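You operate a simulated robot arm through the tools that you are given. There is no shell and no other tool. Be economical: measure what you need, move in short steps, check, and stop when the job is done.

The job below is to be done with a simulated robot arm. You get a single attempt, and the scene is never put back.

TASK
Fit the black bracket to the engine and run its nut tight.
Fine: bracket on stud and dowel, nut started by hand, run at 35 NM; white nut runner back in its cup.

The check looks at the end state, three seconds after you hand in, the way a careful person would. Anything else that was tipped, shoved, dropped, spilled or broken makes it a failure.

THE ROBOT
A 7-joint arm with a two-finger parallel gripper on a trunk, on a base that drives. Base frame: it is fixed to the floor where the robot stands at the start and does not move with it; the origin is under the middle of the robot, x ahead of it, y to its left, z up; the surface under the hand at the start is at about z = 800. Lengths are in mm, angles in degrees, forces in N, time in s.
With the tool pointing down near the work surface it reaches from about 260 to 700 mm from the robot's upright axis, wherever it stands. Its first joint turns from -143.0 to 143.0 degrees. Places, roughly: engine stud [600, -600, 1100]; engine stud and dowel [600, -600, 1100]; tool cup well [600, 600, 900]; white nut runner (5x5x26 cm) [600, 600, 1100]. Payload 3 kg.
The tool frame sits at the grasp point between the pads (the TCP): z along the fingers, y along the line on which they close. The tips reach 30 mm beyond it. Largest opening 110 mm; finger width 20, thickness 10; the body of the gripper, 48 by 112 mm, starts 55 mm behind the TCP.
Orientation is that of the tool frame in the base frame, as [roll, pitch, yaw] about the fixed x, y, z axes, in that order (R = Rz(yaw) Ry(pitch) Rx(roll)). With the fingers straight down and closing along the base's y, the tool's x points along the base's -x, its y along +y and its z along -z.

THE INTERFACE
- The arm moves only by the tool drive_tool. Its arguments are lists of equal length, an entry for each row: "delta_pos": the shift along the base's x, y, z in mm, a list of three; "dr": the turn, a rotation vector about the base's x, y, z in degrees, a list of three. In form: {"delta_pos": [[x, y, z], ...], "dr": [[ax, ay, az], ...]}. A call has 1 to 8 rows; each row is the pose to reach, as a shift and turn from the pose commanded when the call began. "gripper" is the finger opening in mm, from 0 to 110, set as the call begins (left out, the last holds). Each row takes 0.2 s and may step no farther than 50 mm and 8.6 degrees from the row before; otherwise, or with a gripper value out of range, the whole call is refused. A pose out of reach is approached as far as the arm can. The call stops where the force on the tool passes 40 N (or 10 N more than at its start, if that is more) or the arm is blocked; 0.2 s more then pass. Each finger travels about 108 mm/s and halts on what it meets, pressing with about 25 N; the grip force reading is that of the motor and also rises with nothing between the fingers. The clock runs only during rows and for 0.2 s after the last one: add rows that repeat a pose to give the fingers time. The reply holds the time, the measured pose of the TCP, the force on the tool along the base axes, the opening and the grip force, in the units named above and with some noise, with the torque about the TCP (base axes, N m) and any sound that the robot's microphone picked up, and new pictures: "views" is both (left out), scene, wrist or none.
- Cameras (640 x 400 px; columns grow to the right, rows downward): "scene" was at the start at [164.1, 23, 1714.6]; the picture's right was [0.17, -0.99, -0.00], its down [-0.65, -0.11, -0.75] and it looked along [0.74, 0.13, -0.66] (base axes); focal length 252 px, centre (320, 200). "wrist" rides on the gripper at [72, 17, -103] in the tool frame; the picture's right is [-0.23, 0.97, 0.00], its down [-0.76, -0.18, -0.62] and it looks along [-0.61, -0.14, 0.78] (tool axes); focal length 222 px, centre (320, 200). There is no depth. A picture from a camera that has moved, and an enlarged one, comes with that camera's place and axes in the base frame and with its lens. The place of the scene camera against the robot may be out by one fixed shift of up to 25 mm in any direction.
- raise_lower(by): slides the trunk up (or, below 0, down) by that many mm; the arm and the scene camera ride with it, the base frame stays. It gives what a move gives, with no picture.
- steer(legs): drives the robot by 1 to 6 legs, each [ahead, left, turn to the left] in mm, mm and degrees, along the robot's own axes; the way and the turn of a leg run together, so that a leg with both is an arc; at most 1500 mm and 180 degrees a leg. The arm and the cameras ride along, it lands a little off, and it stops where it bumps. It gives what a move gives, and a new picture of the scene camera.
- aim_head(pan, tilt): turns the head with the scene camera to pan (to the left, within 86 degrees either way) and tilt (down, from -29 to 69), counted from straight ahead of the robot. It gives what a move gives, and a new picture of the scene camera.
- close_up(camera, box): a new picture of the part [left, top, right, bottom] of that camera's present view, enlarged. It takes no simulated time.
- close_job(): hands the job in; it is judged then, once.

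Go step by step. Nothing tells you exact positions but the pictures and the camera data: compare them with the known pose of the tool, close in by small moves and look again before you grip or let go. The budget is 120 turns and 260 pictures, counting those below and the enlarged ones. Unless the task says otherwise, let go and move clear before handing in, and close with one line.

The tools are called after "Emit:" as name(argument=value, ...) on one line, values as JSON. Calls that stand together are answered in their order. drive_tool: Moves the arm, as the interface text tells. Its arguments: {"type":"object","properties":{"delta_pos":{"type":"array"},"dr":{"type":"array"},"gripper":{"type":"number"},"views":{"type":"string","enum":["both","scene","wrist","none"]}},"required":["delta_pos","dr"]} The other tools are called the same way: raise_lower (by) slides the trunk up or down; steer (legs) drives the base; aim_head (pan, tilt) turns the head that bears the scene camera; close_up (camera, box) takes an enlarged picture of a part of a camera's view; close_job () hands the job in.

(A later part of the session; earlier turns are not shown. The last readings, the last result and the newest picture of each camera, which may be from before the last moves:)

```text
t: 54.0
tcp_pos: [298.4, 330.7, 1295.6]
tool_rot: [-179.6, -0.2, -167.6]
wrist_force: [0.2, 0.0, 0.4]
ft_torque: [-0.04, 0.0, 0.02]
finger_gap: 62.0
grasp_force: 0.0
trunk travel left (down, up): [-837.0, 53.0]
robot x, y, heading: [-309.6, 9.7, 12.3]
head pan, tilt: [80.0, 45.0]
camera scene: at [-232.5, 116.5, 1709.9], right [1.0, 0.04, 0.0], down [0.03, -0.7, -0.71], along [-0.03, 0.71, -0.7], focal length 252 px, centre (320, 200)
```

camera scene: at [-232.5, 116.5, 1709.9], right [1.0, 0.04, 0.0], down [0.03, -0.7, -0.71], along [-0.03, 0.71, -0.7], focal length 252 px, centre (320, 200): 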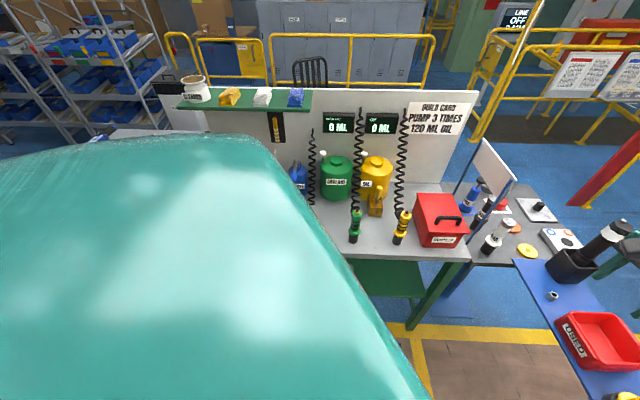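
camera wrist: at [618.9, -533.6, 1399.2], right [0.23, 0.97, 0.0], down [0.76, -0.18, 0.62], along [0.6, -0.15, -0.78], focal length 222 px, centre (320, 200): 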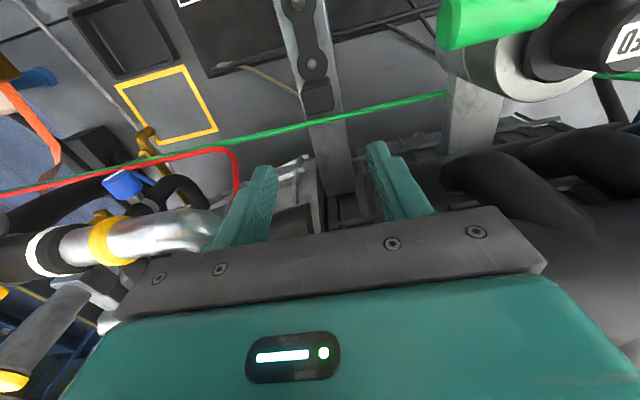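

Nothing on the table was disturbed. I move off to the right, turn straight and go forward to the starting area.

Emit:
steer(legs=[[0, -60, 0], [0, 0, -12.4], [315, 0, 0]])

Emit:
aim_head(pan=40, tilt=48)

```text
t: 57.5
tcp_pos: [683.1, 136.0, 1295.4]
tool_rot: [-179.6, -0.2, 179.9]
wrist_force: [0.0, 0.3, 0.3]
ft_torque: [0.0, -0.02, 0.01]
finger_gap: 62.0
grasp_force: 0.1
trunk travel left (down, up): [-837.0, 53.0]
robot x, y, heading: [17.8, -49.0, 0.2]
head pan, tilt: [80.0, 45.0]
camera scene: at [114.3, 41.8, 1709.8], right [0.99, -0.17, 0.0], down [-0.12, -0.69, -0.71], along [0.12, 0.7, -0.7], focal length 252 px, centre (320, 200)
```

scene: 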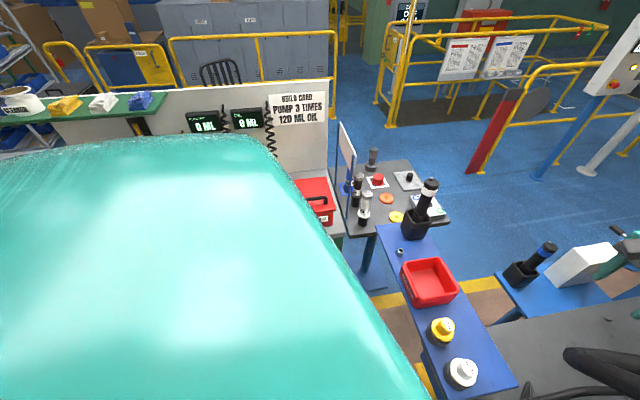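

```text
t: 58.5
tcp_pos: [681.6, 137.7, 1294.7]
tool_rot: [-179.6, -0.2, 180.0]
wrist_force: [0.1, -0.8, 0.8]
ft_torque: [-0.03, 0.02, 0.03]
finger_gap: 61.9
grasp_force: 0.1
trunk travel left (down, up): [-837.0, 53.0]
robot x, y, heading: [15.9, -47.3, 0.1]
head pan, tilt: [40.0, 48.0]
camera scene: at [159.8, 12.6, 1705.5], right [0.65, -0.76, 0.0], down [-0.57, -0.48, -0.67], along [0.51, 0.43, -0.74], focal length 252 px, centre (320, 200)
```

scene: 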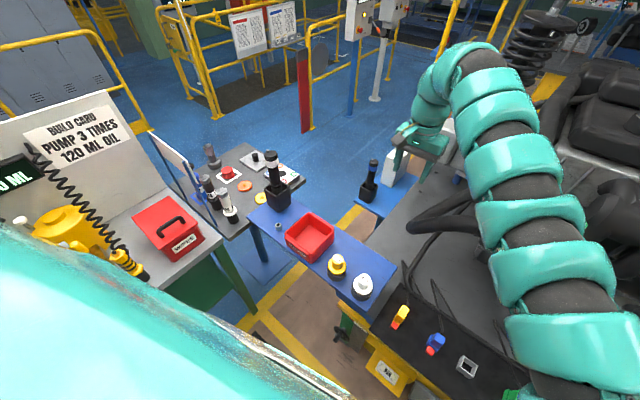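

I shift left 85 mm and swing the hand above the nut.

Emit:
steer(legs=[[0, 85, 0]])

Emit:
drive_tool(delta_pos=[[-15, 40, 0], [-35, 80, 0], [-60, 120, 0], [-90, 160, 0], [-120, 190, -20], [-150, 225, -40], [-175, 250, -70], [-190, 265, -110]], dr=[[0, 0, 0], [0, 0, 0], [0, 0, 0], [0, 0, 0], [0, 0, 0], [0, 0, 0], [0, 0, 0], [0, 0, 0]], views="wrist")

```text
t: 59.6
tcp_pos: [680.6, 222.8, 1295.5]
tool_rot: [-179.4, -0.2, -180.0]
wrist_force: [0.1, 0.0, -0.1]
ft_torque: [-0.04, -0.01, 0.01]
finger_gap: 62.2
grasp_force: 0.0
trunk travel left (down, up): [-837.0, 53.0]
robot x, y, heading: [20.0, 37.5, -0.1]
head pan, tilt: [40.0, 48.0]
camera scene: at [159.5, 98.5, 1705.5], right [0.64, -0.76, 0.0], down [-0.57, -0.48, -0.67], along [0.51, 0.43, -0.74], focal length 252 px, centre (320, 200)
```

scene: 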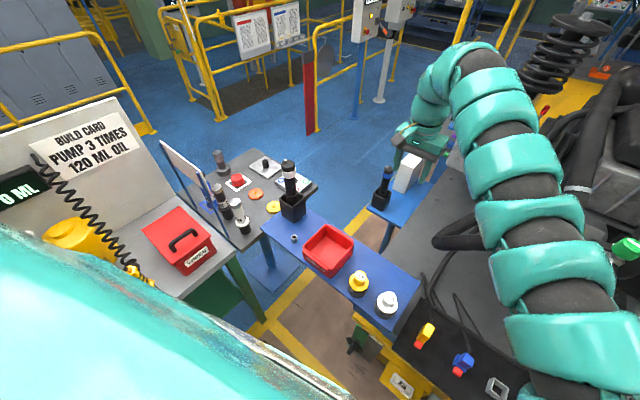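

```text
refused: row 6 steps farther than a row can; nothing moved
```

Emit:
drive_tool(delta_pos=[[-15, 40, 0], [-35, 80, 0], [-60, 120, 0], [-88, 160, 0], [-115, 190, -15], [-142, 220, -35], [-165, 245, -65], [-185, 262, -105]], dr=[[0, 0, 0], [0, 0, 0], [0, 0, 0], [0, 0, 0], [0, 0, 0], [0, 0, 0], [0, 0, 0], [0, 0, 0]], views="wrist")

```text
t: 61.4
tcp_pos: [496.4, 438.6, 1195.0]
tool_rot: [-179.3, -0.2, 179.9]
wrist_force: [1.4, 0.7, -0.3]
ft_torque: [0.02, 0.0, 0.01]
finger_gap: 62.2
grasp_force: 0.2
out of reach, approached as far as the arm can: row 3, 4, 5, 6, 7, 8
trunk travel left (down, up): [-837.0, 53.0]
robot x, y, heading: [17.1, 38.2, 0.2]
head pan, tilt: [40.0, 48.0]
camera wrist: at [422.2, 456.1, 1298.5], right [0.23, 0.97, -0.01], down [0.76, -0.17, 0.62], along [0.6, -0.15, -0.78], focal length 222 px, centre (320, 200)
```

wrist: 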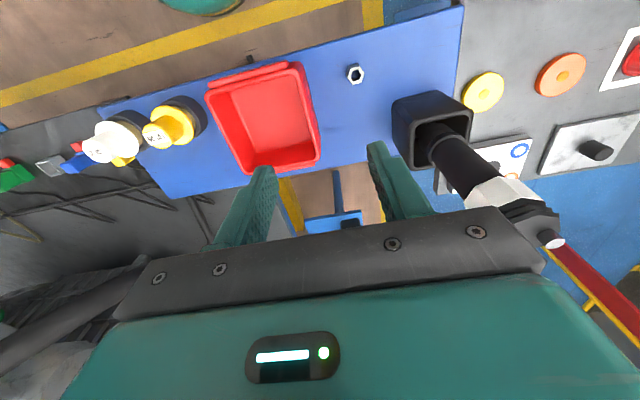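

The nut stands near [490,488] and the runner at [567,575] with its top near z≈1197. Zoom on nut and runner.

Emit:
close_up(camera="wrist", box=[315, 50, 395, 100])

Emit:
close_up(camera="wrist", box=[380, 80, 580, 250])

```text
8.00 times, centred on (355, 75) of wrist
camera zoom: at [422.2, 456.1, 1298.5], right [0.23, 0.97, -0.01], down [0.76, -0.17, 0.62], along [0.6, -0.15, -0.78], focal length 1777 px, centre (40, 1200)
```

zoom: 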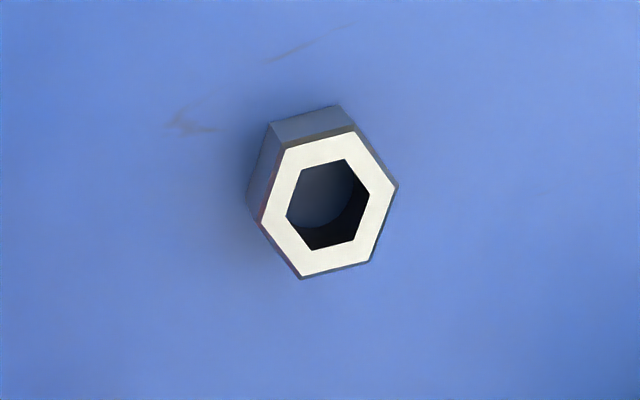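

```text
2.35 times, centred on (480, 165) of wrist
camera zoom: at [422.2, 456.1, 1298.5], right [0.23, 0.97, -0.01], down [0.76, -0.17, 0.62], along [0.6, -0.15, -0.78], focal length 523 px, centre (-56, 282)
```

zoom: 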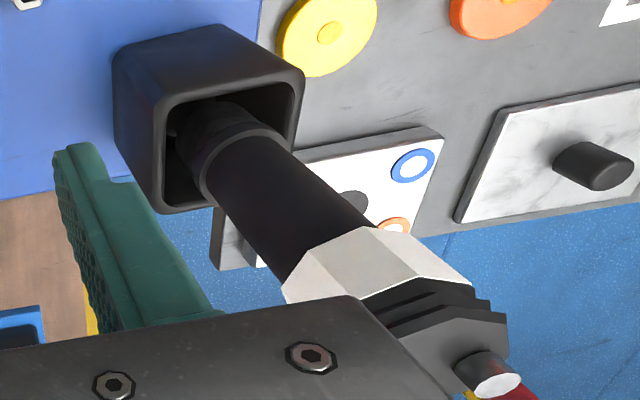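

The nut stands upright at about [489.5,488.6], its flats facing ±x (≈21 mm across). I turn the tool +90° to close along x and go above it.

Emit:
drive_tool(delta_pos=[[0, 0, 0], [0, 0, -10], [0, 0, -20], [0, 0, -30], [0, 0, -40], [0, 0, -50], [0, 0, -60], [0, 0, -70]], dr=[[0, 0, 8.5], [0, 0, 17], [0, 0, 25.5], [0, 0, 34], [0, 0, 42.5], [0, 0, 51], [0, 0, 59.5], [0, 0, 68]], views="none")

Emit:
drive_tool(delta_pos=[[0, 0, 0], [0, 0, 0], [0, 0, 0], [0, 0, 0]], dr=[[0, 0, 8], [0, 0, 15], [0, 0, 22], [0, 0, 22]], views="wrist")

```text
t: 63.2
tcp_pos: [495.3, 437.8, 1125.5]
tool_rot: [-179.4, 0.0, -112.0]
wrist_force: [0.2, -0.1, 0.6]
ft_torque: [0.0, 0.0, -0.01]
finger_gap: 62.0
grasp_force: 0.0
trunk travel left (down, up): [-837.0, 53.0]
robot x, y, heading: [17.3, 37.2, 0.1]
head pan, tilt: [40.0, 48.0]
```

```text
t: 64.2
tcp_pos: [494.2, 437.3, 1125.1]
tool_rot: [-179.3, -0.1, -90.0]
wrist_force: [0.6, 1.2, -0.4]
ft_torque: [-0.01, 0.01, 0.01]
finger_gap: 62.0
grasp_force: 0.1
trunk travel left (down, up): [-837.0, 53.0]
robot x, y, heading: [17.2, 33.7, -0.1]
head pan, tilt: [40.0, 48.0]
camera wrist: at [474.7, 364.7, 1228.5], right [-0.97, 0.23, -0.01], down [0.17, 0.76, 0.62], along [0.15, 0.61, -0.78], focal length 222 px, centre (320, 200)
```

wrist: 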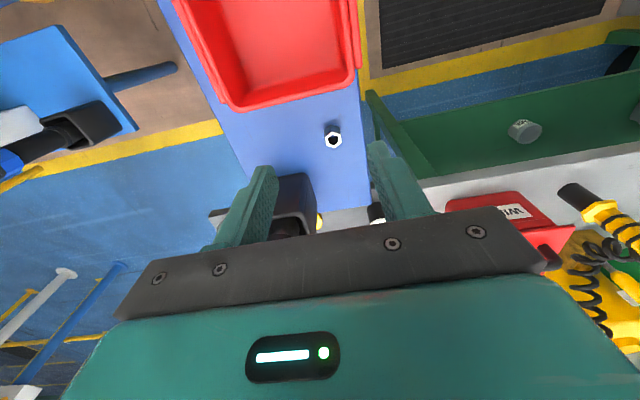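

Now move over the nut and down partway, fixing the small tilt.

Emit:
drive_tool(delta_pos=[[-2, 26, 0], [-4, 52, 0], [-4, 52, -40], [-4, 52, -80], [-4, 52, -115]], dr=[[0, 0.7, 0], [0, 0.7, 0], [0, 0.7, 0], [0, 0.7, 0], [0, 0.7, 0]], gripper=50, views="wrist")

Emit:
close_up(camera="wrist", box=[240, 120, 400, 220])

```text
t: 65.4
tcp_pos: [473.3, 448.1, 1042.8]
tool_rot: [179.9, -0.1, -89.9]
wrist_force: [0.5, -0.9, 0.7]
ft_torque: [0.03, 0.01, 0.0]
finger_gap: 49.9
grasp_force: 0.1
out of reach, approached as far as the arm can: row 1, 2, 3, 4, 5
trunk travel left (down, up): [-837.0, 53.0]
robot x, y, heading: [20.2, 36.5, 0.3]
head pan, tilt: [40.0, 48.0]
camera wrist: at [455.5, 374.7, 1145.6], right [-0.97, 0.23, 0.0], down [0.18, 0.76, 0.62], along [0.14, 0.61, -0.78], focal length 222 px, centre (320, 200)
```

wrist: 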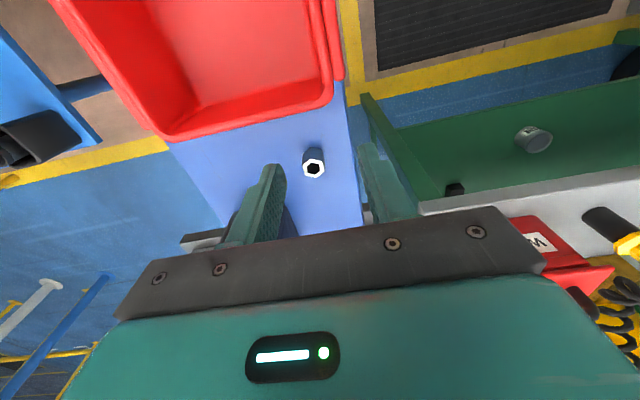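

```text
4.00 times, centred on (320, 170) of wrist
camera zoom: at [455.5, 374.7, 1145.6], right [-0.97, 0.23, 0.0], down [0.18, 0.76, 0.62], along [0.14, 0.61, -0.78], focal length 888 px, centre (320, 320)
```

zoom: 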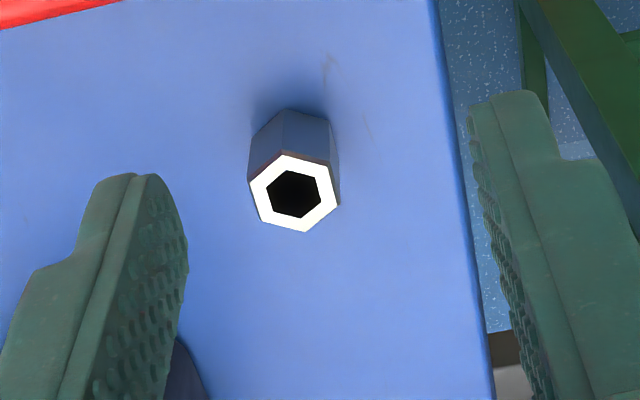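

The arm can't reach out that far to the left because its shoulder sits on the right. I'll bring it up and forward, then turn the base left in two steps.

Emit:
drive_tool(delta_pos=[[5, -10, 45], [20, -40, 80], [35, -75, 110], [52, -110, 140], [70, -145, 170], [88, -180, 200], [106, -215, 228], [120, -250, 250]], dr=[[0, 0, 0], [0, 0, 0], [0, 0, 0], [0, 0, 0], [0, 0, 0], [0, 0, 0], [0, 0, 0], [0, 0, 0]], views="none")

Emit:
steer(legs=[[-60, 0, 0], [0, 0, 30]])

```text
t: 67.2
tcp_pos: [599.5, 193.6, 1289.3]
tool_rot: [179.9, 0.0, -90.0]
wrist_force: [0.2, -0.2, 0.5]
ft_torque: [0.0, -0.01, -0.03]
finger_gap: 49.9
grasp_force: 0.0
out of reach, approached as far as the arm can: row 8
trunk travel left (down, up): [-837.0, 53.0]
robot x, y, heading: [18.7, 37.3, 0.2]
head pan, tilt: [40.0, 48.0]
```

```text
t: 69.7
tcp_pos: [384.2, 462.3, 1288.6]
tool_rot: [180.0, 0.0, -60.2]
wrist_force: [-0.3, 0.3, -0.4]
ft_torque: [0.0, 0.02, -0.02]
finger_gap: 49.9
grasp_force: 0.1
trunk travel left (down, up): [-837.0, 53.0]
robot x, y, heading: [-42.0, 35.8, 29.9]
head pan, tilt: [40.0, 48.0]
camera scene: at [58.1, 160.8, 1705.5], right [0.94, -0.34, 0.0], down [-0.26, -0.7, -0.67], along [0.23, 0.63, -0.74], focal length 252 px, centre (320, 200)
```

scene: 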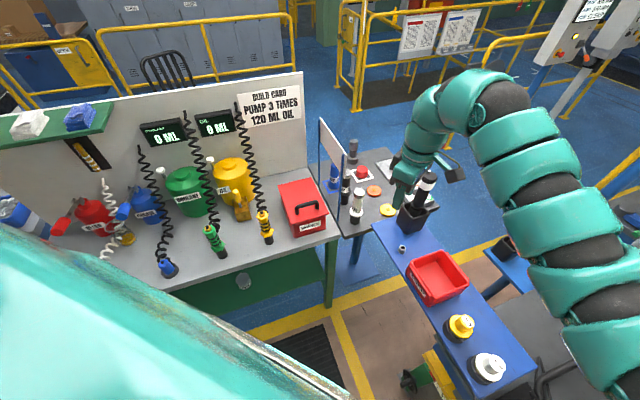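

Turned without bumping. I move the hand over the nut.

Emit:
drive_tool(delta_pos=[[26, 6, -25], [53, 13, -50], [80, 20, -75], [106, 27, -110], [106, 27, -150], [106, 27, -190]], dr=[[0, 0, 0], [0, 0, 0], [0, 0, 0], [0, 0, 0], [0, 0, 0], [0, 0, 0]], views="wrist")

```text
t: 71.0
tcp_pos: [487.9, 493.6, 1097.8]
tool_rot: [179.9, -0.2, -60.2]
wrist_force: [-0.3, 0.0, 0.4]
ft_torque: [0.01, 0.02, -0.02]
finger_gap: 50.0
grasp_force: 0.1
trunk travel left (down, up): [-837.0, 53.0]
robot x, y, heading: [-40.0, 40.3, 29.9]
head pan, tilt: [40.0, 48.0]
camera wrist: at [508.2, 421.5, 1199.9], right [-0.96, -0.29, 0.0], down [-0.23, 0.75, 0.62], along [-0.18, 0.6, -0.78], focal length 222 px, centre (320, 200)
```

wrist: 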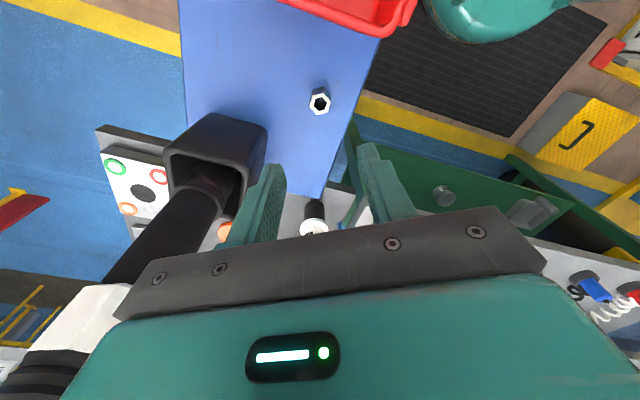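

Reach is fine here. I turn to close along x (away from the runner) and descend toward the nut.

Emit:
drive_tool(delta_pos=[[1, -5, 0], [1, -5, 0], [1, -5, 0], [1, -5, -20], [1, -5, -55], [1, -5, -90]], dr=[[0, 0, -8], [0, 0, -16], [0, 0, -24], [0, 0, -30], [0, 0, -30], [0, 0, -30]], views="wrist")

Emit:
close_up(camera="wrist", box=[240, 120, 400, 220])

```text
t: 72.5
tcp_pos: [490.2, 487.5, 1006.6]
tool_rot: [-180.0, -0.1, -90.4]
wrist_force: [-0.3, 0.3, -0.1]
ft_torque: [-0.02, 0.04, 0.0]
finger_gap: 50.0
grasp_force: 0.1
trunk travel left (down, up): [-837.0, 53.0]
robot x, y, heading: [-42.2, 33.2, 29.8]
head pan, tilt: [40.0, 48.0]
camera wrist: at [471.1, 414.6, 1110.8], right [-0.97, 0.23, 0.0], down [0.18, 0.76, 0.62], along [0.14, 0.6, -0.78], focal length 222 px, centre (320, 200)
```

wrist: 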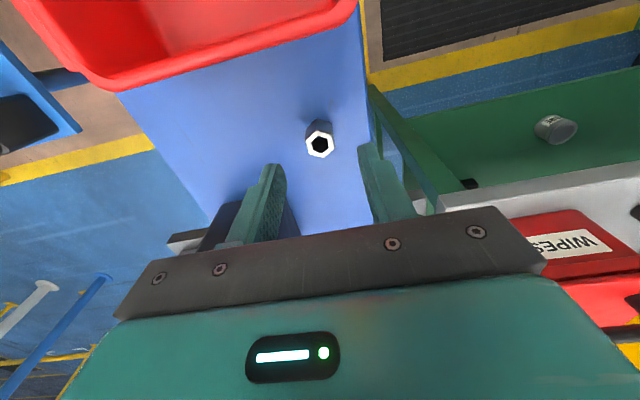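

```text
4.00 times, centred on (320, 170) of wrist
camera zoom: at [471.1, 414.6, 1110.8], right [-0.97, 0.23, 0.0], down [0.18, 0.76, 0.62], along [0.14, 0.6, -0.78], focal length 888 px, centre (320, 320)
```

zoom: 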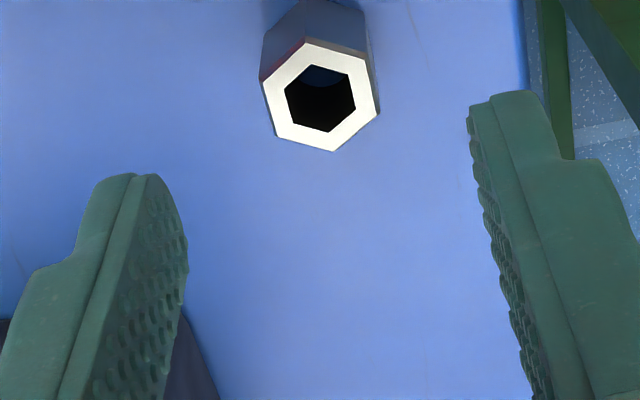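

Nut centre at about [488,488], top ≈943. Descend to TCP ≈956.

Emit:
drive_tool(delta_pos=[[-1.5, 0.5, -20], [-1.5, 0.5, -40], [-1.5, 0.5, -50]], dr=[[0, 0, 0], [0, 0, 0], [0, 0, 0]], views="wrist")

Emit:
close_up(camera="wrist", box=[240, 120, 400, 220])

```text
t: 73.2
tcp_pos: [487.5, 487.0, 955.3]
tool_rot: [180.0, -0.1, -90.2]
wrist_force: [-0.6, -0.4, -0.4]
ft_torque: [-0.03, -0.01, 0.01]
finger_gap: 49.9
grasp_force: 0.2
trunk travel left (down, up): [-837.0, 53.0]
robot x, y, heading: [-42.8, 38.0, 30.0]
head pan, tilt: [40.0, 48.0]
camera wrist: at [469.1, 415.0, 1060.7], right [-0.97, 0.23, 0.0], down [0.18, 0.76, 0.62], along [0.14, 0.6, -0.78], focal length 222 px, centre (320, 200)
```

wrist: 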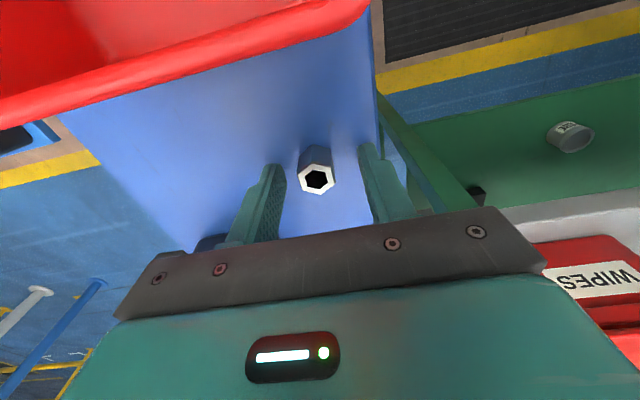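

```text
4.00 times, centred on (320, 170) of wrist
camera zoom: at [469.1, 415.0, 1060.7], right [-0.97, 0.23, 0.0], down [0.18, 0.76, 0.62], along [0.14, 0.6, -0.78], focal length 888 px, centre (320, 320)
```

zoom: 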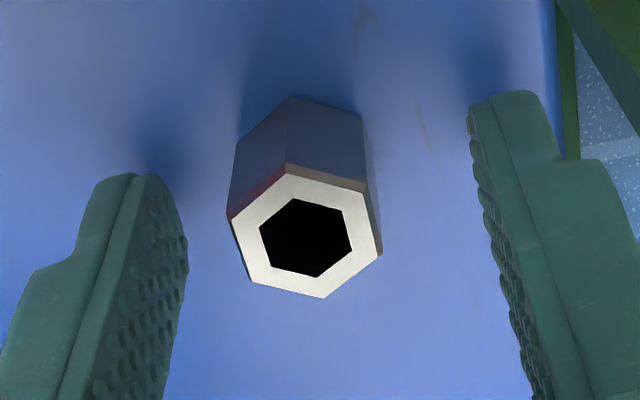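

Centred; close on the nut.

Emit:
drive_tool(delta_pos=[[0, 0.5, 0], [0, 0.5, 0], [0, 0.5, 0]], dr=[[0, 0, 0], [0, 0, 0], [0, 0, 0]], gripper=8, views="none")

Emit:
drive_tool(delta_pos=[[0, 0, 10], [0, 0, 40], [0, -5, 80], [0, -10, 120], [0, -15, 160]], dr=[[0, 0, 0], [0, 0, 0], [0, 0, 0], [0, 0, 0], [0, 0, 0]], views="wrist")

Emit:
close_up(camera="wrist", box=[240, 120, 400, 220])

```text
t: 74.0
tcp_pos: [487.9, 488.1, 957.0]
tool_rot: [-179.9, -0.2, -90.2]
wrist_force: [-0.7, -0.1, 0.0]
ft_torque: [0.03, 0.01, 0.01]
finger_gap: 21.5
grasp_force: 25.0
trunk travel left (down, up): [-837.0, 53.0]
robot x, y, heading: [-42.7, 37.7, 30.0]
head pan, tilt: [40.0, 48.0]
```

```text
t: 75.2
tcp_pos: [486.6, 473.9, 1117.5]
tool_rot: [-180.0, -0.1, -90.3]
wrist_force: [-0.9, -1.2, 0.2]
ft_torque: [0.01, -0.02, -0.06]
finger_gap: 21.5
grasp_force: 25.1
trunk travel left (down, up): [-837.0, 53.0]
robot x, y, heading: [-42.3, 35.5, 30.2]
head pan, tilt: [40.0, 48.0]
camera wrist: at [468.5, 401.5, 1221.6], right [-0.97, 0.23, 0.0], down [0.18, 0.76, 0.62], along [0.14, 0.6, -0.78], focal length 222 px, centre (320, 200)
```

wrist: 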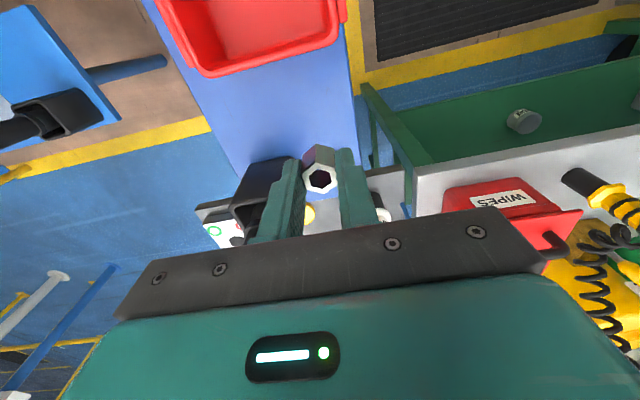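

```text
4.00 times, centred on (320, 170) of wrist
camera zoom: at [468.5, 401.5, 1221.6], right [-0.97, 0.23, 0.0], down [0.18, 0.76, 0.62], along [0.14, 0.6, -0.78], focal length 888 px, centre (320, 320)
```

zoom: 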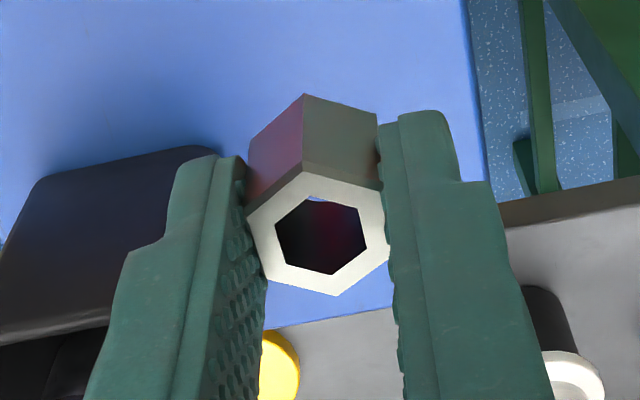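

Nut held (21.5 mm). I raise it, then drive back round to the engine.

Emit:
drive_tool(delta_pos=[[-7, -12, 40], [-15, -30, 80], [-25, -50, 115], [-32, -65, 150], [-37, -74, 172]], dr=[[0, 0, 0], [0, 0, 0], [0, 0, 0], [0, 0, 0], [0, 0, 0]], views="none")

Emit:
steer(legs=[[0, 0, -30], [-280, -150, 0], [0, -435, 0]])

```text
t: 76.5
tcp_pos: [461.9, 413.7, 1282.5]
tool_rot: [178.6, 0.0, -90.4]
wrist_force: [1.5, -1.7, 3.4]
ft_torque: [0.06, 0.12, 0.01]
finger_gap: 21.2
grasp_force: 25.0
out of reach, approached as far as the arm can: row 3, 4, 5
trunk travel left (down, up): [-837.0, 53.0]
robot x, y, heading: [-39.7, 37.8, 30.0]
head pan, tilt: [40.0, 48.0]
```

```text
t: 82.3
tcp_pos: [301.4, -474.9, 1286.3]
tool_rot: [180.0, -0.2, -120.8]
wrist_force: [-0.6, -0.1, -1.0]
ft_torque: [0.04, -0.01, -0.01]
finger_gap: 21.5
grasp_force: 24.9
trunk travel left (down, up): [-837.0, 53.0]
robot x, y, heading: [-329.5, -548.7, -0.6]
head pan, tilt: [40.0, 48.0]
camera scene: at [-183.9, -484.8, 1704.9], right [0.63, -0.77, 0.0], down [-0.57, -0.47, -0.67], along [0.52, 0.43, -0.74], focal length 252 px, centre (320, 200)
```

scene: 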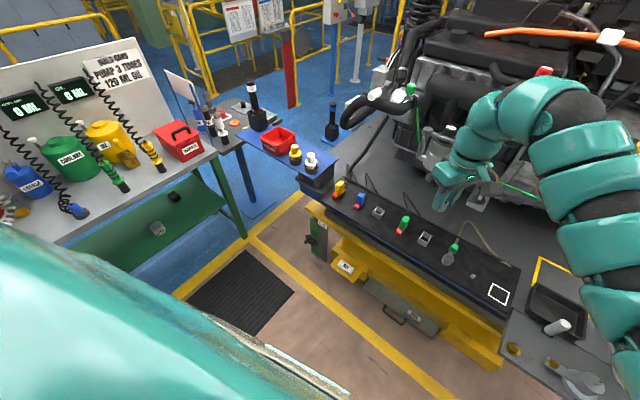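

All clear. Forward 200 mm, and aim the head at the stud.

Emit:
steer(legs=[[200, 0, 0.6]])

Emit:
aim_head(pan=-8, tilt=42)

Emit:
drive_tool(delta_pos=[[25, -20, 0], [50, -40, 0], [75, -60, 0], [97, -78, 0], [97, -78, -40], [97, -78, -80]], dr=[[0, 0, 8], [0, 0, 16], [0, 0, 24], [0, 0, 30], [0, 0, 30], [0, 0, 30]])

```text
t: 83.9
tcp_pos: [503.2, -469.8, 1285.9]
tool_rot: [179.9, -0.3, -120.2]
wrist_force: [0.0, 0.1, -0.7]
ft_torque: [-0.03, 0.0, -0.02]
finger_gap: 21.4
grasp_force: 24.9
trunk travel left (down, up): [-837.0, 53.0]
robot x, y, heading: [-127.9, -547.9, 0.0]
head pan, tilt: [40.0, 48.0]
camera scene: at [16.9, -483.4, 1704.8], right [0.64, -0.77, 0.0], down [-0.57, -0.48, -0.67], along [0.51, 0.43, -0.74], focal length 252 px, centre (320, 200)
```

scene: 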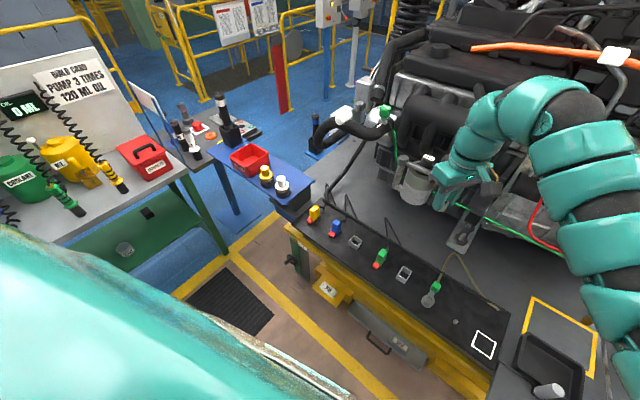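

```text
t: 85.1
tcp_pos: [500.7, -469.2, 1285.4]
tool_rot: [179.9, -0.3, -120.1]
wrist_force: [0.6, -0.3, -0.9]
ft_torque: [-0.03, -0.04, 0.02]
finger_gap: 21.1
grasp_force: 25.6
trunk travel left (down, up): [-837.0, 53.0]
robot x, y, heading: [-125.7, -546.2, 0.1]
head pan, tilt: [-8.0, 42.0]
camera scene: at [38.0, -545.7, 1713.4], right [-0.14, -0.99, 0.0], down [-0.66, 0.09, -0.74], along [0.74, -0.1, -0.67], focal length 252 px, centre (320, 200)
```

scene: 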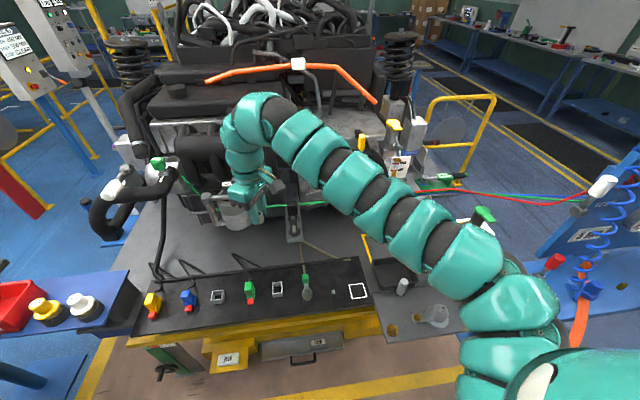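

```text
t: 86.5
tcp_pos: [600.0, -546.5, 1206.9]
tool_rot: [179.8, -0.2, -90.2]
wrist_force: [0.1, 0.8, -0.6]
ft_torque: [0.02, 0.02, 0.01]
finger_gap: 21.3
grasp_force: 25.3
trunk travel left (down, up): [-837.0, 53.0]
robot x, y, heading: [-124.3, -545.2, -0.2]
head pan, tilt: [-8.0, 42.0]
camera scene: at [38.8, -545.7, 1713.3], right [-0.14, -0.99, 0.0], down [-0.66, 0.09, -0.74], along [0.74, -0.1, -0.67], focal length 252 px, centre (320, 200)
camera wrist: at [581.3, -619.4, 1309.8], right [-0.97, 0.23, 0.0], down [0.18, 0.76, 0.62], along [0.14, 0.6, -0.78], focal length 222 px, centre (320, 200)
```

scene: 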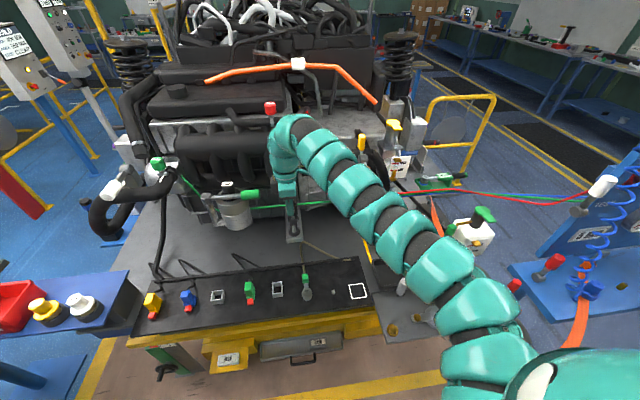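
wrist: 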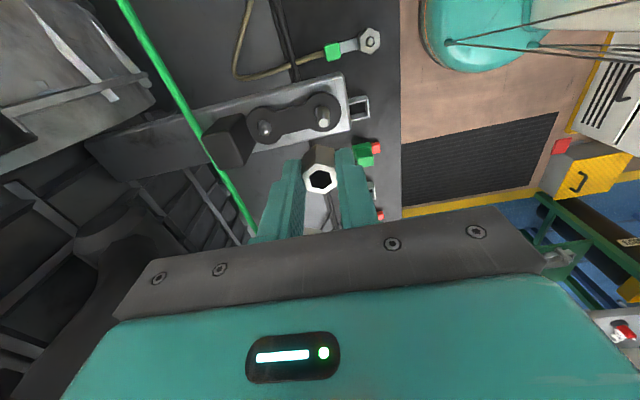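

The wrist view shows the bracket, stud and dowel clearly. Zoom to find the stud tip.

Emit:
close_up(camera="wrist", box=[224, 80, 384, 180])

Emit:
close_up(camera="scene", box=[264, 190, 328, 240])

```text
4.00 times, centred on (304, 130) of wrist
camera zoom: at [581.3, -619.4, 1309.8], right [-0.97, 0.23, 0.0], down [0.18, 0.76, 0.62], along [0.14, 0.6, -0.78], focal length 888 px, centre (384, 480)
```

zoom: 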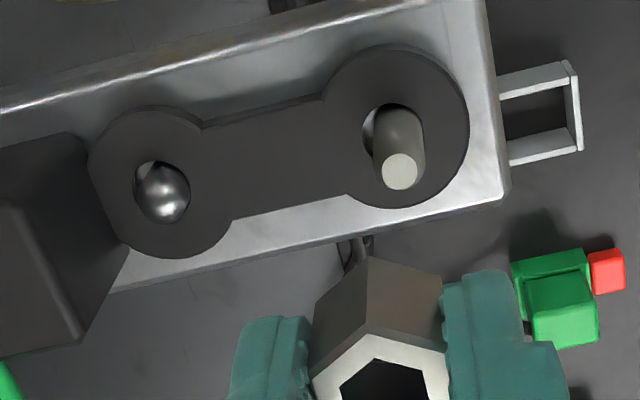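

```text
8.00 times, centred on (296, 215) of scene
camera zoom: at [38.8, -545.7, 1713.3], right [-0.14, -0.99, 0.0], down [-0.66, 0.09, -0.74], along [0.74, -0.1, -0.67], focal length 2014 px, centre (512, 80)
```

zoom: 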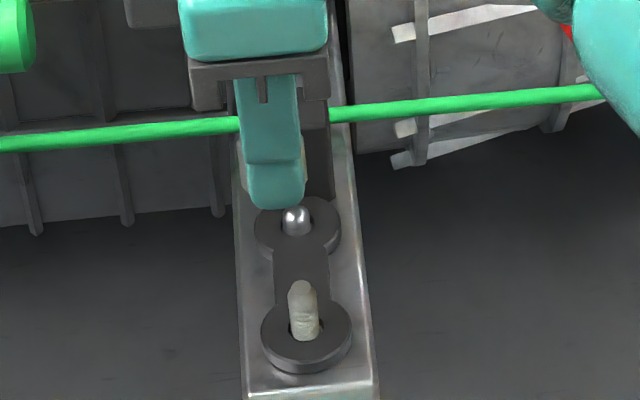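

Stud tip is at about 5.5 mm in −x and 5 mm in −y from the nut axis. I shift and lower to just above it.

Emit:
drive_tool(delta_pos=[[-5.5, -5, 0], [-5.5, -5, -27], [-5.5, -5, -52], [-5.5, -5, -52]], dr=[[0, 0, 0], [0, 0, 0], [0, 0, 0], [0, 0, 0]], views="wrist")

Emit:
close_up(camera="wrist", box=[240, 110, 400, 210])

Emit:
close_up(camera="scene", box=[264, 195, 328, 235])

```text
t: 87.5
tcp_pos: [592.5, -551.7, 1154.6]
tool_rot: [179.9, -0.1, -90.2]
wrist_force: [0.2, -0.1, -0.8]
ft_torque: [-0.03, -0.01, 0.05]
finger_gap: 21.3
grasp_force: 25.1
trunk travel left (down, up): [-837.0, 53.0]
robot x, y, heading: [-127.4, -551.8, -0.3]
head pan, tilt: [-8.0, 42.0]
camera wrist: at [573.9, -624.5, 1257.5], right [-0.97, 0.23, 0.0], down [0.18, 0.76, 0.62], along [0.14, 0.6, -0.78], focal length 222 px, centre (320, 200)
```

wrist: 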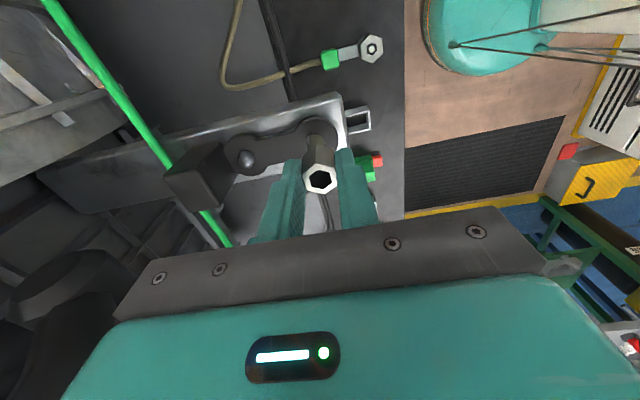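

```text
4.00 times, centred on (320, 160) of wrist
camera zoom: at [573.9, -624.5, 1257.5], right [-0.97, 0.23, 0.0], down [0.18, 0.76, 0.62], along [0.14, 0.6, -0.78], focal length 888 px, centre (320, 360)
```

zoom: 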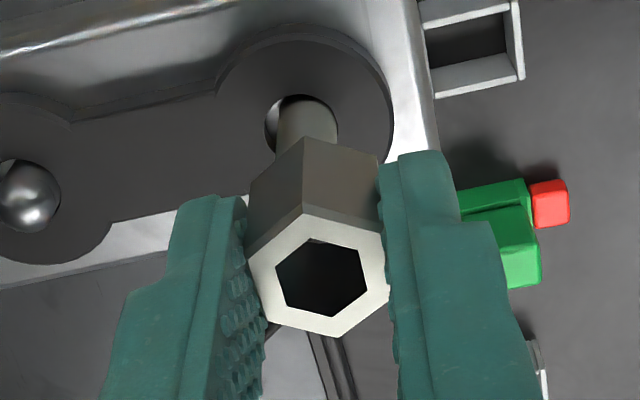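

```text
10.00 times, centred on (296, 215) of scene
camera zoom: at [38.2, -545.6, 1713.4], right [-0.14, -0.99, 0.0], down [-0.66, 0.09, -0.74], along [0.74, -0.1, -0.67], focal length 2518 px, centre (560, 50)
```

zoom: 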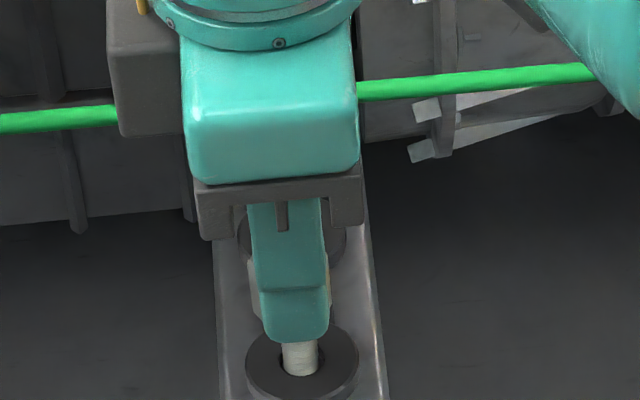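

The nut is aligned in y; the stud is about 2.8 mm further in +x. Correct that and look once more.

Emit:
drive_tool(delta_pos=[[2.8, -0.3, 0], [2.8, -0.3, -4], [2.8, -0.3, -4]], dr=[[0, 0, 0], [0, 0, 0], [0, 0, 0]], views="none")

Emit:
close_up(camera="wrist", box=[280, 110, 360, 185])

```text
t: 88.3
tcp_pos: [594.5, -552.8, 1149.9]
tool_rot: [179.8, -0.2, -90.2]
wrist_force: [0.8, 0.4, -0.8]
ft_torque: [-0.02, 0.02, 0.0]
finger_gap: 21.3
grasp_force: 24.4
trunk travel left (down, up): [-837.0, 53.0]
robot x, y, heading: [-123.3, -549.2, 0.2]
head pan, tilt: [-8.0, 42.0]
```

```text
5.33 times, centred on (320, 148) of wrist
camera zoom: at [577.0, -624.9, 1253.5], right [-0.97, 0.23, 0.0], down [0.18, 0.76, 0.62], along [0.14, 0.6, -0.78], focal length 1185 px, centre (320, 480)
```

zoom: 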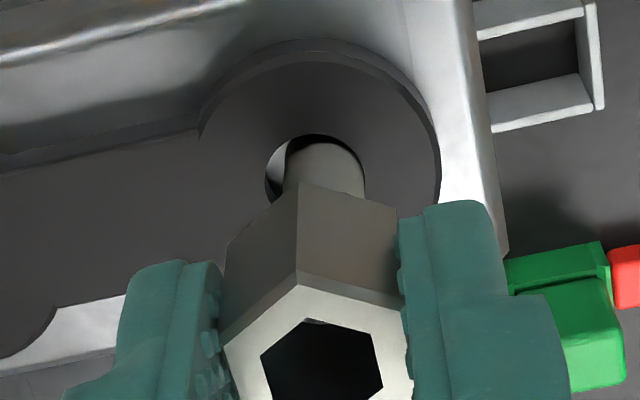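

Aligned. Lower gently to feel the stud tip.

Emit:
drive_tool(delta_pos=[[0, 0, -2], [0, 0, -4], [0, 0, -6], [0, 0, -7.5]], dr=[[0, 0, 0], [0, 0, 0], [0, 0, 0], [0, 0, 0]], views="none")

Emit:
close_up(camera="wrist", box=[280, 110, 360, 185])

```text
t: 89.3
tcp_pos: [595.9, -553.0, 1141.7]
tool_rot: [179.9, -0.2, -90.2]
wrist_force: [0.0, 0.6, -0.1]
ft_torque: [-0.02, 0.0, 0.0]
finger_gap: 21.2
grasp_force: 25.0
trunk travel left (down, up): [-837.0, 53.0]
robot x, y, heading: [-125.9, -548.1, 0.1]
head pan, tilt: [-8.0, 42.0]
```

```text
5.33 times, centred on (320, 148) of wrist
camera zoom: at [577.1, -625.0, 1245.8], right [-0.97, 0.23, 0.0], down [0.18, 0.76, 0.62], along [0.14, 0.6, -0.78], focal length 1185 px, centre (320, 480)
```

zoom: 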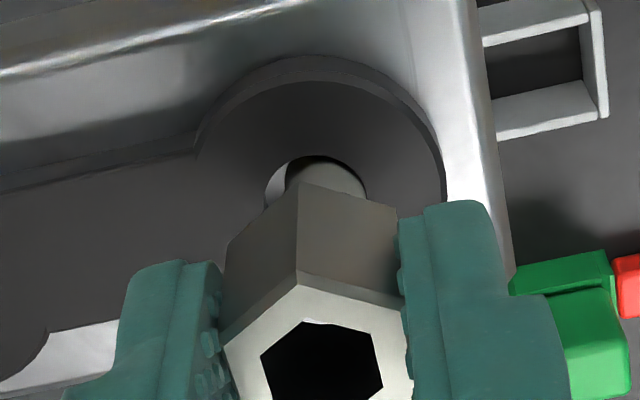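

No contact yet; keep lowering in small steps.

Emit:
drive_tool(delta_pos=[[0, 0, -2], [0, 0, -4], [0, 0, -6], [0, 0, -8]], dr=[[0, 0, 0], [0, 0, 0], [0, 0, 0], [0, 0, 0]], views="none")

Emit:
close_up(camera="wrist", box=[280, 110, 360, 195])

```text
t: 90.3
tcp_pos: [596.3, -553.9, 1134.0]
tool_rot: [179.8, -0.2, -90.3]
wrist_force: [0.3, 0.1, -1.4]
ft_torque: [0.0, -0.03, 0.04]
finger_gap: 21.3
grasp_force: 25.0
trunk travel left (down, up): [-837.0, 53.0]
robot x, y, heading: [-126.6, -547.7, -0.0]
head pan, tilt: [-8.0, 42.0]
```

```text
4.71 times, centred on (320, 152) of wrist
camera zoom: at [577.1, -625.3, 1238.0], right [-0.97, 0.23, 0.0], down [0.18, 0.76, 0.62], along [0.14, 0.6, -0.78], focal length 1045 px, centre (320, 424)
```

zoom: 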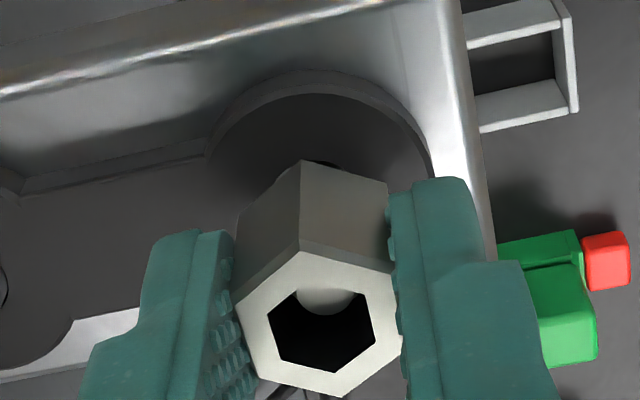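

The stud tip is inside the nut, still without force. Continue down.

Emit:
drive_tool(delta_pos=[[0, 0, -2], [0, 0, -4], [0, 0, -6], [0, 0, -8], [0, 0, -10]], dr=[[0, 0, 0], [0, 0, 0], [0, 0, 0], [0, 0, 0], [0, 0, 0]], views="none")

Emit:
close_up(camera="wrist", box=[270, 120, 366, 200])

```text
t: 91.5
tcp_pos: [595.8, -553.5, 1124.5]
tool_rot: [-179.9, -0.3, -90.2]
wrist_force: [6.3, -0.5, 16.0]
ft_torque: [-0.01, 0.11, 0.02]
finger_gap: 21.6
grasp_force: 25.1
trunk travel left (down, up): [-837.0, 53.0]
robot x, y, heading: [-126.6, -551.4, -0.0]
head pan, tilt: [-8.0, 42.0]
```

```text
5.00 times, centred on (318, 160) of wrist
camera zoom: at [576.2, -625.5, 1229.3], right [-0.97, 0.23, 0.0], down [0.18, 0.76, 0.62], along [0.15, 0.6, -0.78], focal length 1111 px, centre (330, 400)
```

zoom: 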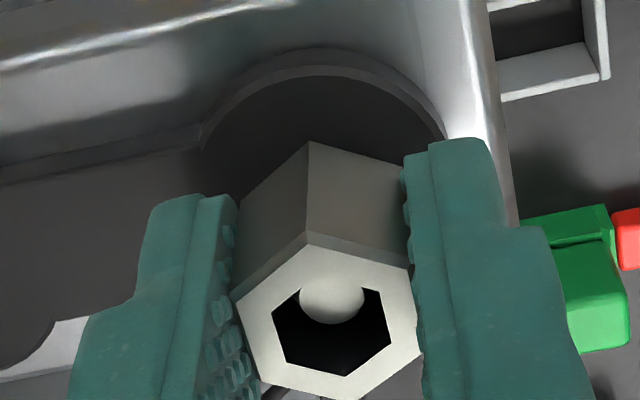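

The nut bears on the stud's thread now. I ease sideways a bit and turn it clockwise with light downward pressure.

Emit:
drive_tool(delta_pos=[[1, -1, 0], [1, -1, -0.1], [1, -1, -0.2], [1, -1, -0.3], [1, -1, -0.4], [1, -1, -0.5], [1, -1, -0.6], [1, -1, -0.7]], dr=[[0, 0, 0], [0, 0, -8.5], [0, 0, -17], [0, 0, -25.5], [0, 0, -34], [0, 0, -42.5], [0, 0, -51], [0, 0, -59.5]], views="wrist")

Emit:
close_up(camera="wrist", box=[270, 120, 366, 200])

```text
t: 93.3
tcp_pos: [593.7, -552.3, 1124.0]
tool_rot: [179.9, -0.2, -149.8]
wrist_force: [-1.3, 6.3, 17.1]
ft_torque: [0.23, 0.05, -0.02]
finger_gap: 21.3
grasp_force: 24.9
trunk travel left (down, up): [-837.0, 53.0]
robot x, y, heading: [-128.6, -546.1, -0.2]
head pan, tilt: [-8.0, 42.0]
camera wrist: at [521.9, -574.6, 1228.5], right [-0.29, 0.96, 0.0], down [0.75, 0.23, 0.62], along [0.59, 0.18, -0.78], focal length 222 px, centre (320, 200)
```

wrist: 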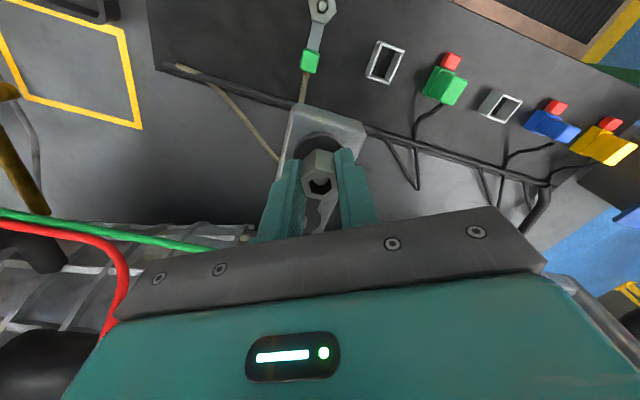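

```text
5.00 times, centred on (318, 160) of wrist
camera zoom: at [521.9, -574.6, 1228.5], right [-0.29, 0.96, 0.0], down [0.75, 0.23, 0.62], along [0.59, 0.18, -0.78], focal length 1111 px, centre (330, 400)
```

zoom: 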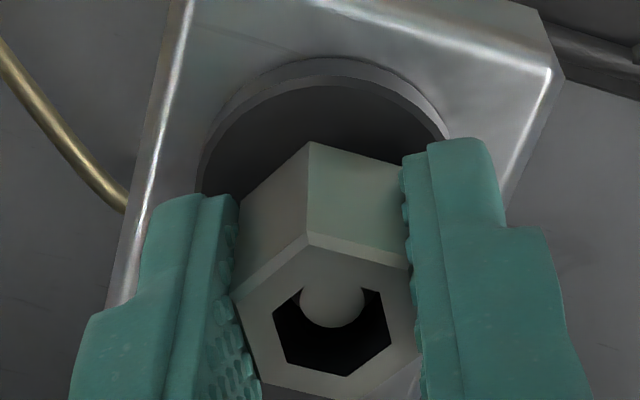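

The nut turns with the hand and the stud stays centred in it; it now rests about 10 mm above the bracket on the thread. I keep turning clockwise.

Emit:
drive_tool(delta_pos=[[0, 0, -0.1], [0, 0, -0.2], [0, 0, -0.3], [0, 0, -0.4], [0, 0, -0.5], [0, 0, -0.6], [0, 0, -0.7], [0, 0, -0.8]], dr=[[0, 0, -8.5], [0, 0, -17], [0, 0, -25.5], [0, 0, -34], [0, 0, -42.5], [0, 0, -51], [0, 0, -59.5], [0, 0, -68]], views="none")

Emit:
close_up(camera="wrist", box=[270, 120, 366, 200])

Emit:
close_up(camera="scene", box=[264, 195, 328, 240])

```text
t: 95.1
tcp_pos: [593.9, -551.3, 1123.6]
tool_rot: [180.0, -0.2, 142.2]
wrist_force: [-9.4, 11.0, 9.1]
ft_torque: [0.24, 0.34, 0.02]
finger_gap: 21.2
grasp_force: 24.9
trunk travel left (down, up): [-837.0, 53.0]
robot x, y, heading: [-125.9, -548.0, 0.1]
head pan, tilt: [-8.0, 42.0]
```

```text
5.00 times, centred on (318, 160) of wrist
camera zoom: at [546.0, -494.4, 1227.9], right [0.78, 0.63, 0.0], down [0.49, -0.61, 0.62], along [0.39, -0.48, -0.78], focal length 1111 px, centre (330, 400)
```

zoom: 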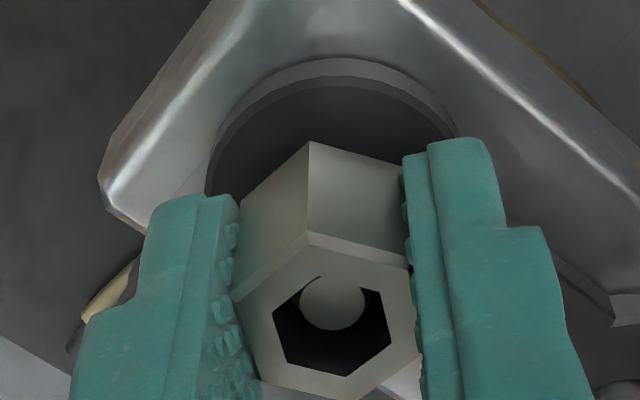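

```text
8.89 times, centred on (296, 218) of scene
camera zoom: at [35.1, -543.5, 1713.7], right [-0.14, -0.99, 0.0], down [-0.66, 0.09, -0.74], along [0.74, -0.1, -0.67], focal length 2238 px, centre (533, 44)
```

zoom: 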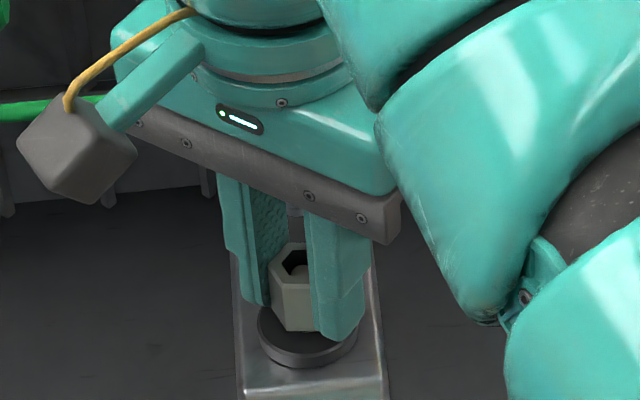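

Side force says I'm off by about a millimetre; the nut has sunk slightly with the turning, so the thread has caught. I ease the offset and turn another 60°.

Emit:
drive_tool(delta_pos=[[-1, 1, 0], [-1, 1, -0.1], [-1, 1, -0.2], [-1, 1, -0.3], [-1, 1, -0.4], [-1, 1, -0.5], [-1, 1, -0.6], [-1, 1, -0.7]], dr=[[0, 0, 0], [0, 0, -8.5], [0, 0, -17], [0, 0, -25.5], [0, 0, -34], [0, 0, -42.5], [0, 0, -51], [0, 0, -59.5]], views="none")

Emit:
close_up(camera="wrist", box=[270, 120, 366, 200])

```text
t: 96.9
tcp_pos: [594.7, -552.0, 1123.2]
tool_rot: [179.8, -0.2, 82.7]
wrist_force: [6.5, 11.9, 17.8]
ft_torque: [0.0, -0.05, 0.19]
finger_gap: 20.9
grasp_force: 25.0
trunk travel left (down, up): [-837.0, 53.0]
robot x, y, heading: [-127.5, -550.6, 0.0]
head pan, tilt: [-8.0, 42.0]
```

```text
5.00 times, centred on (318, 160) of wrist
camera zoom: at [619.2, -482.2, 1227.2], right [0.94, -0.35, 0.0], down [-0.28, -0.73, 0.62], along [-0.21, -0.58, -0.78], focal length 1111 px, centre (330, 400)
```

zoom: 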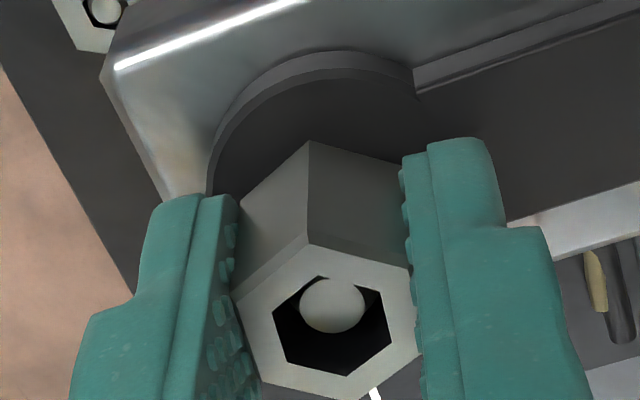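

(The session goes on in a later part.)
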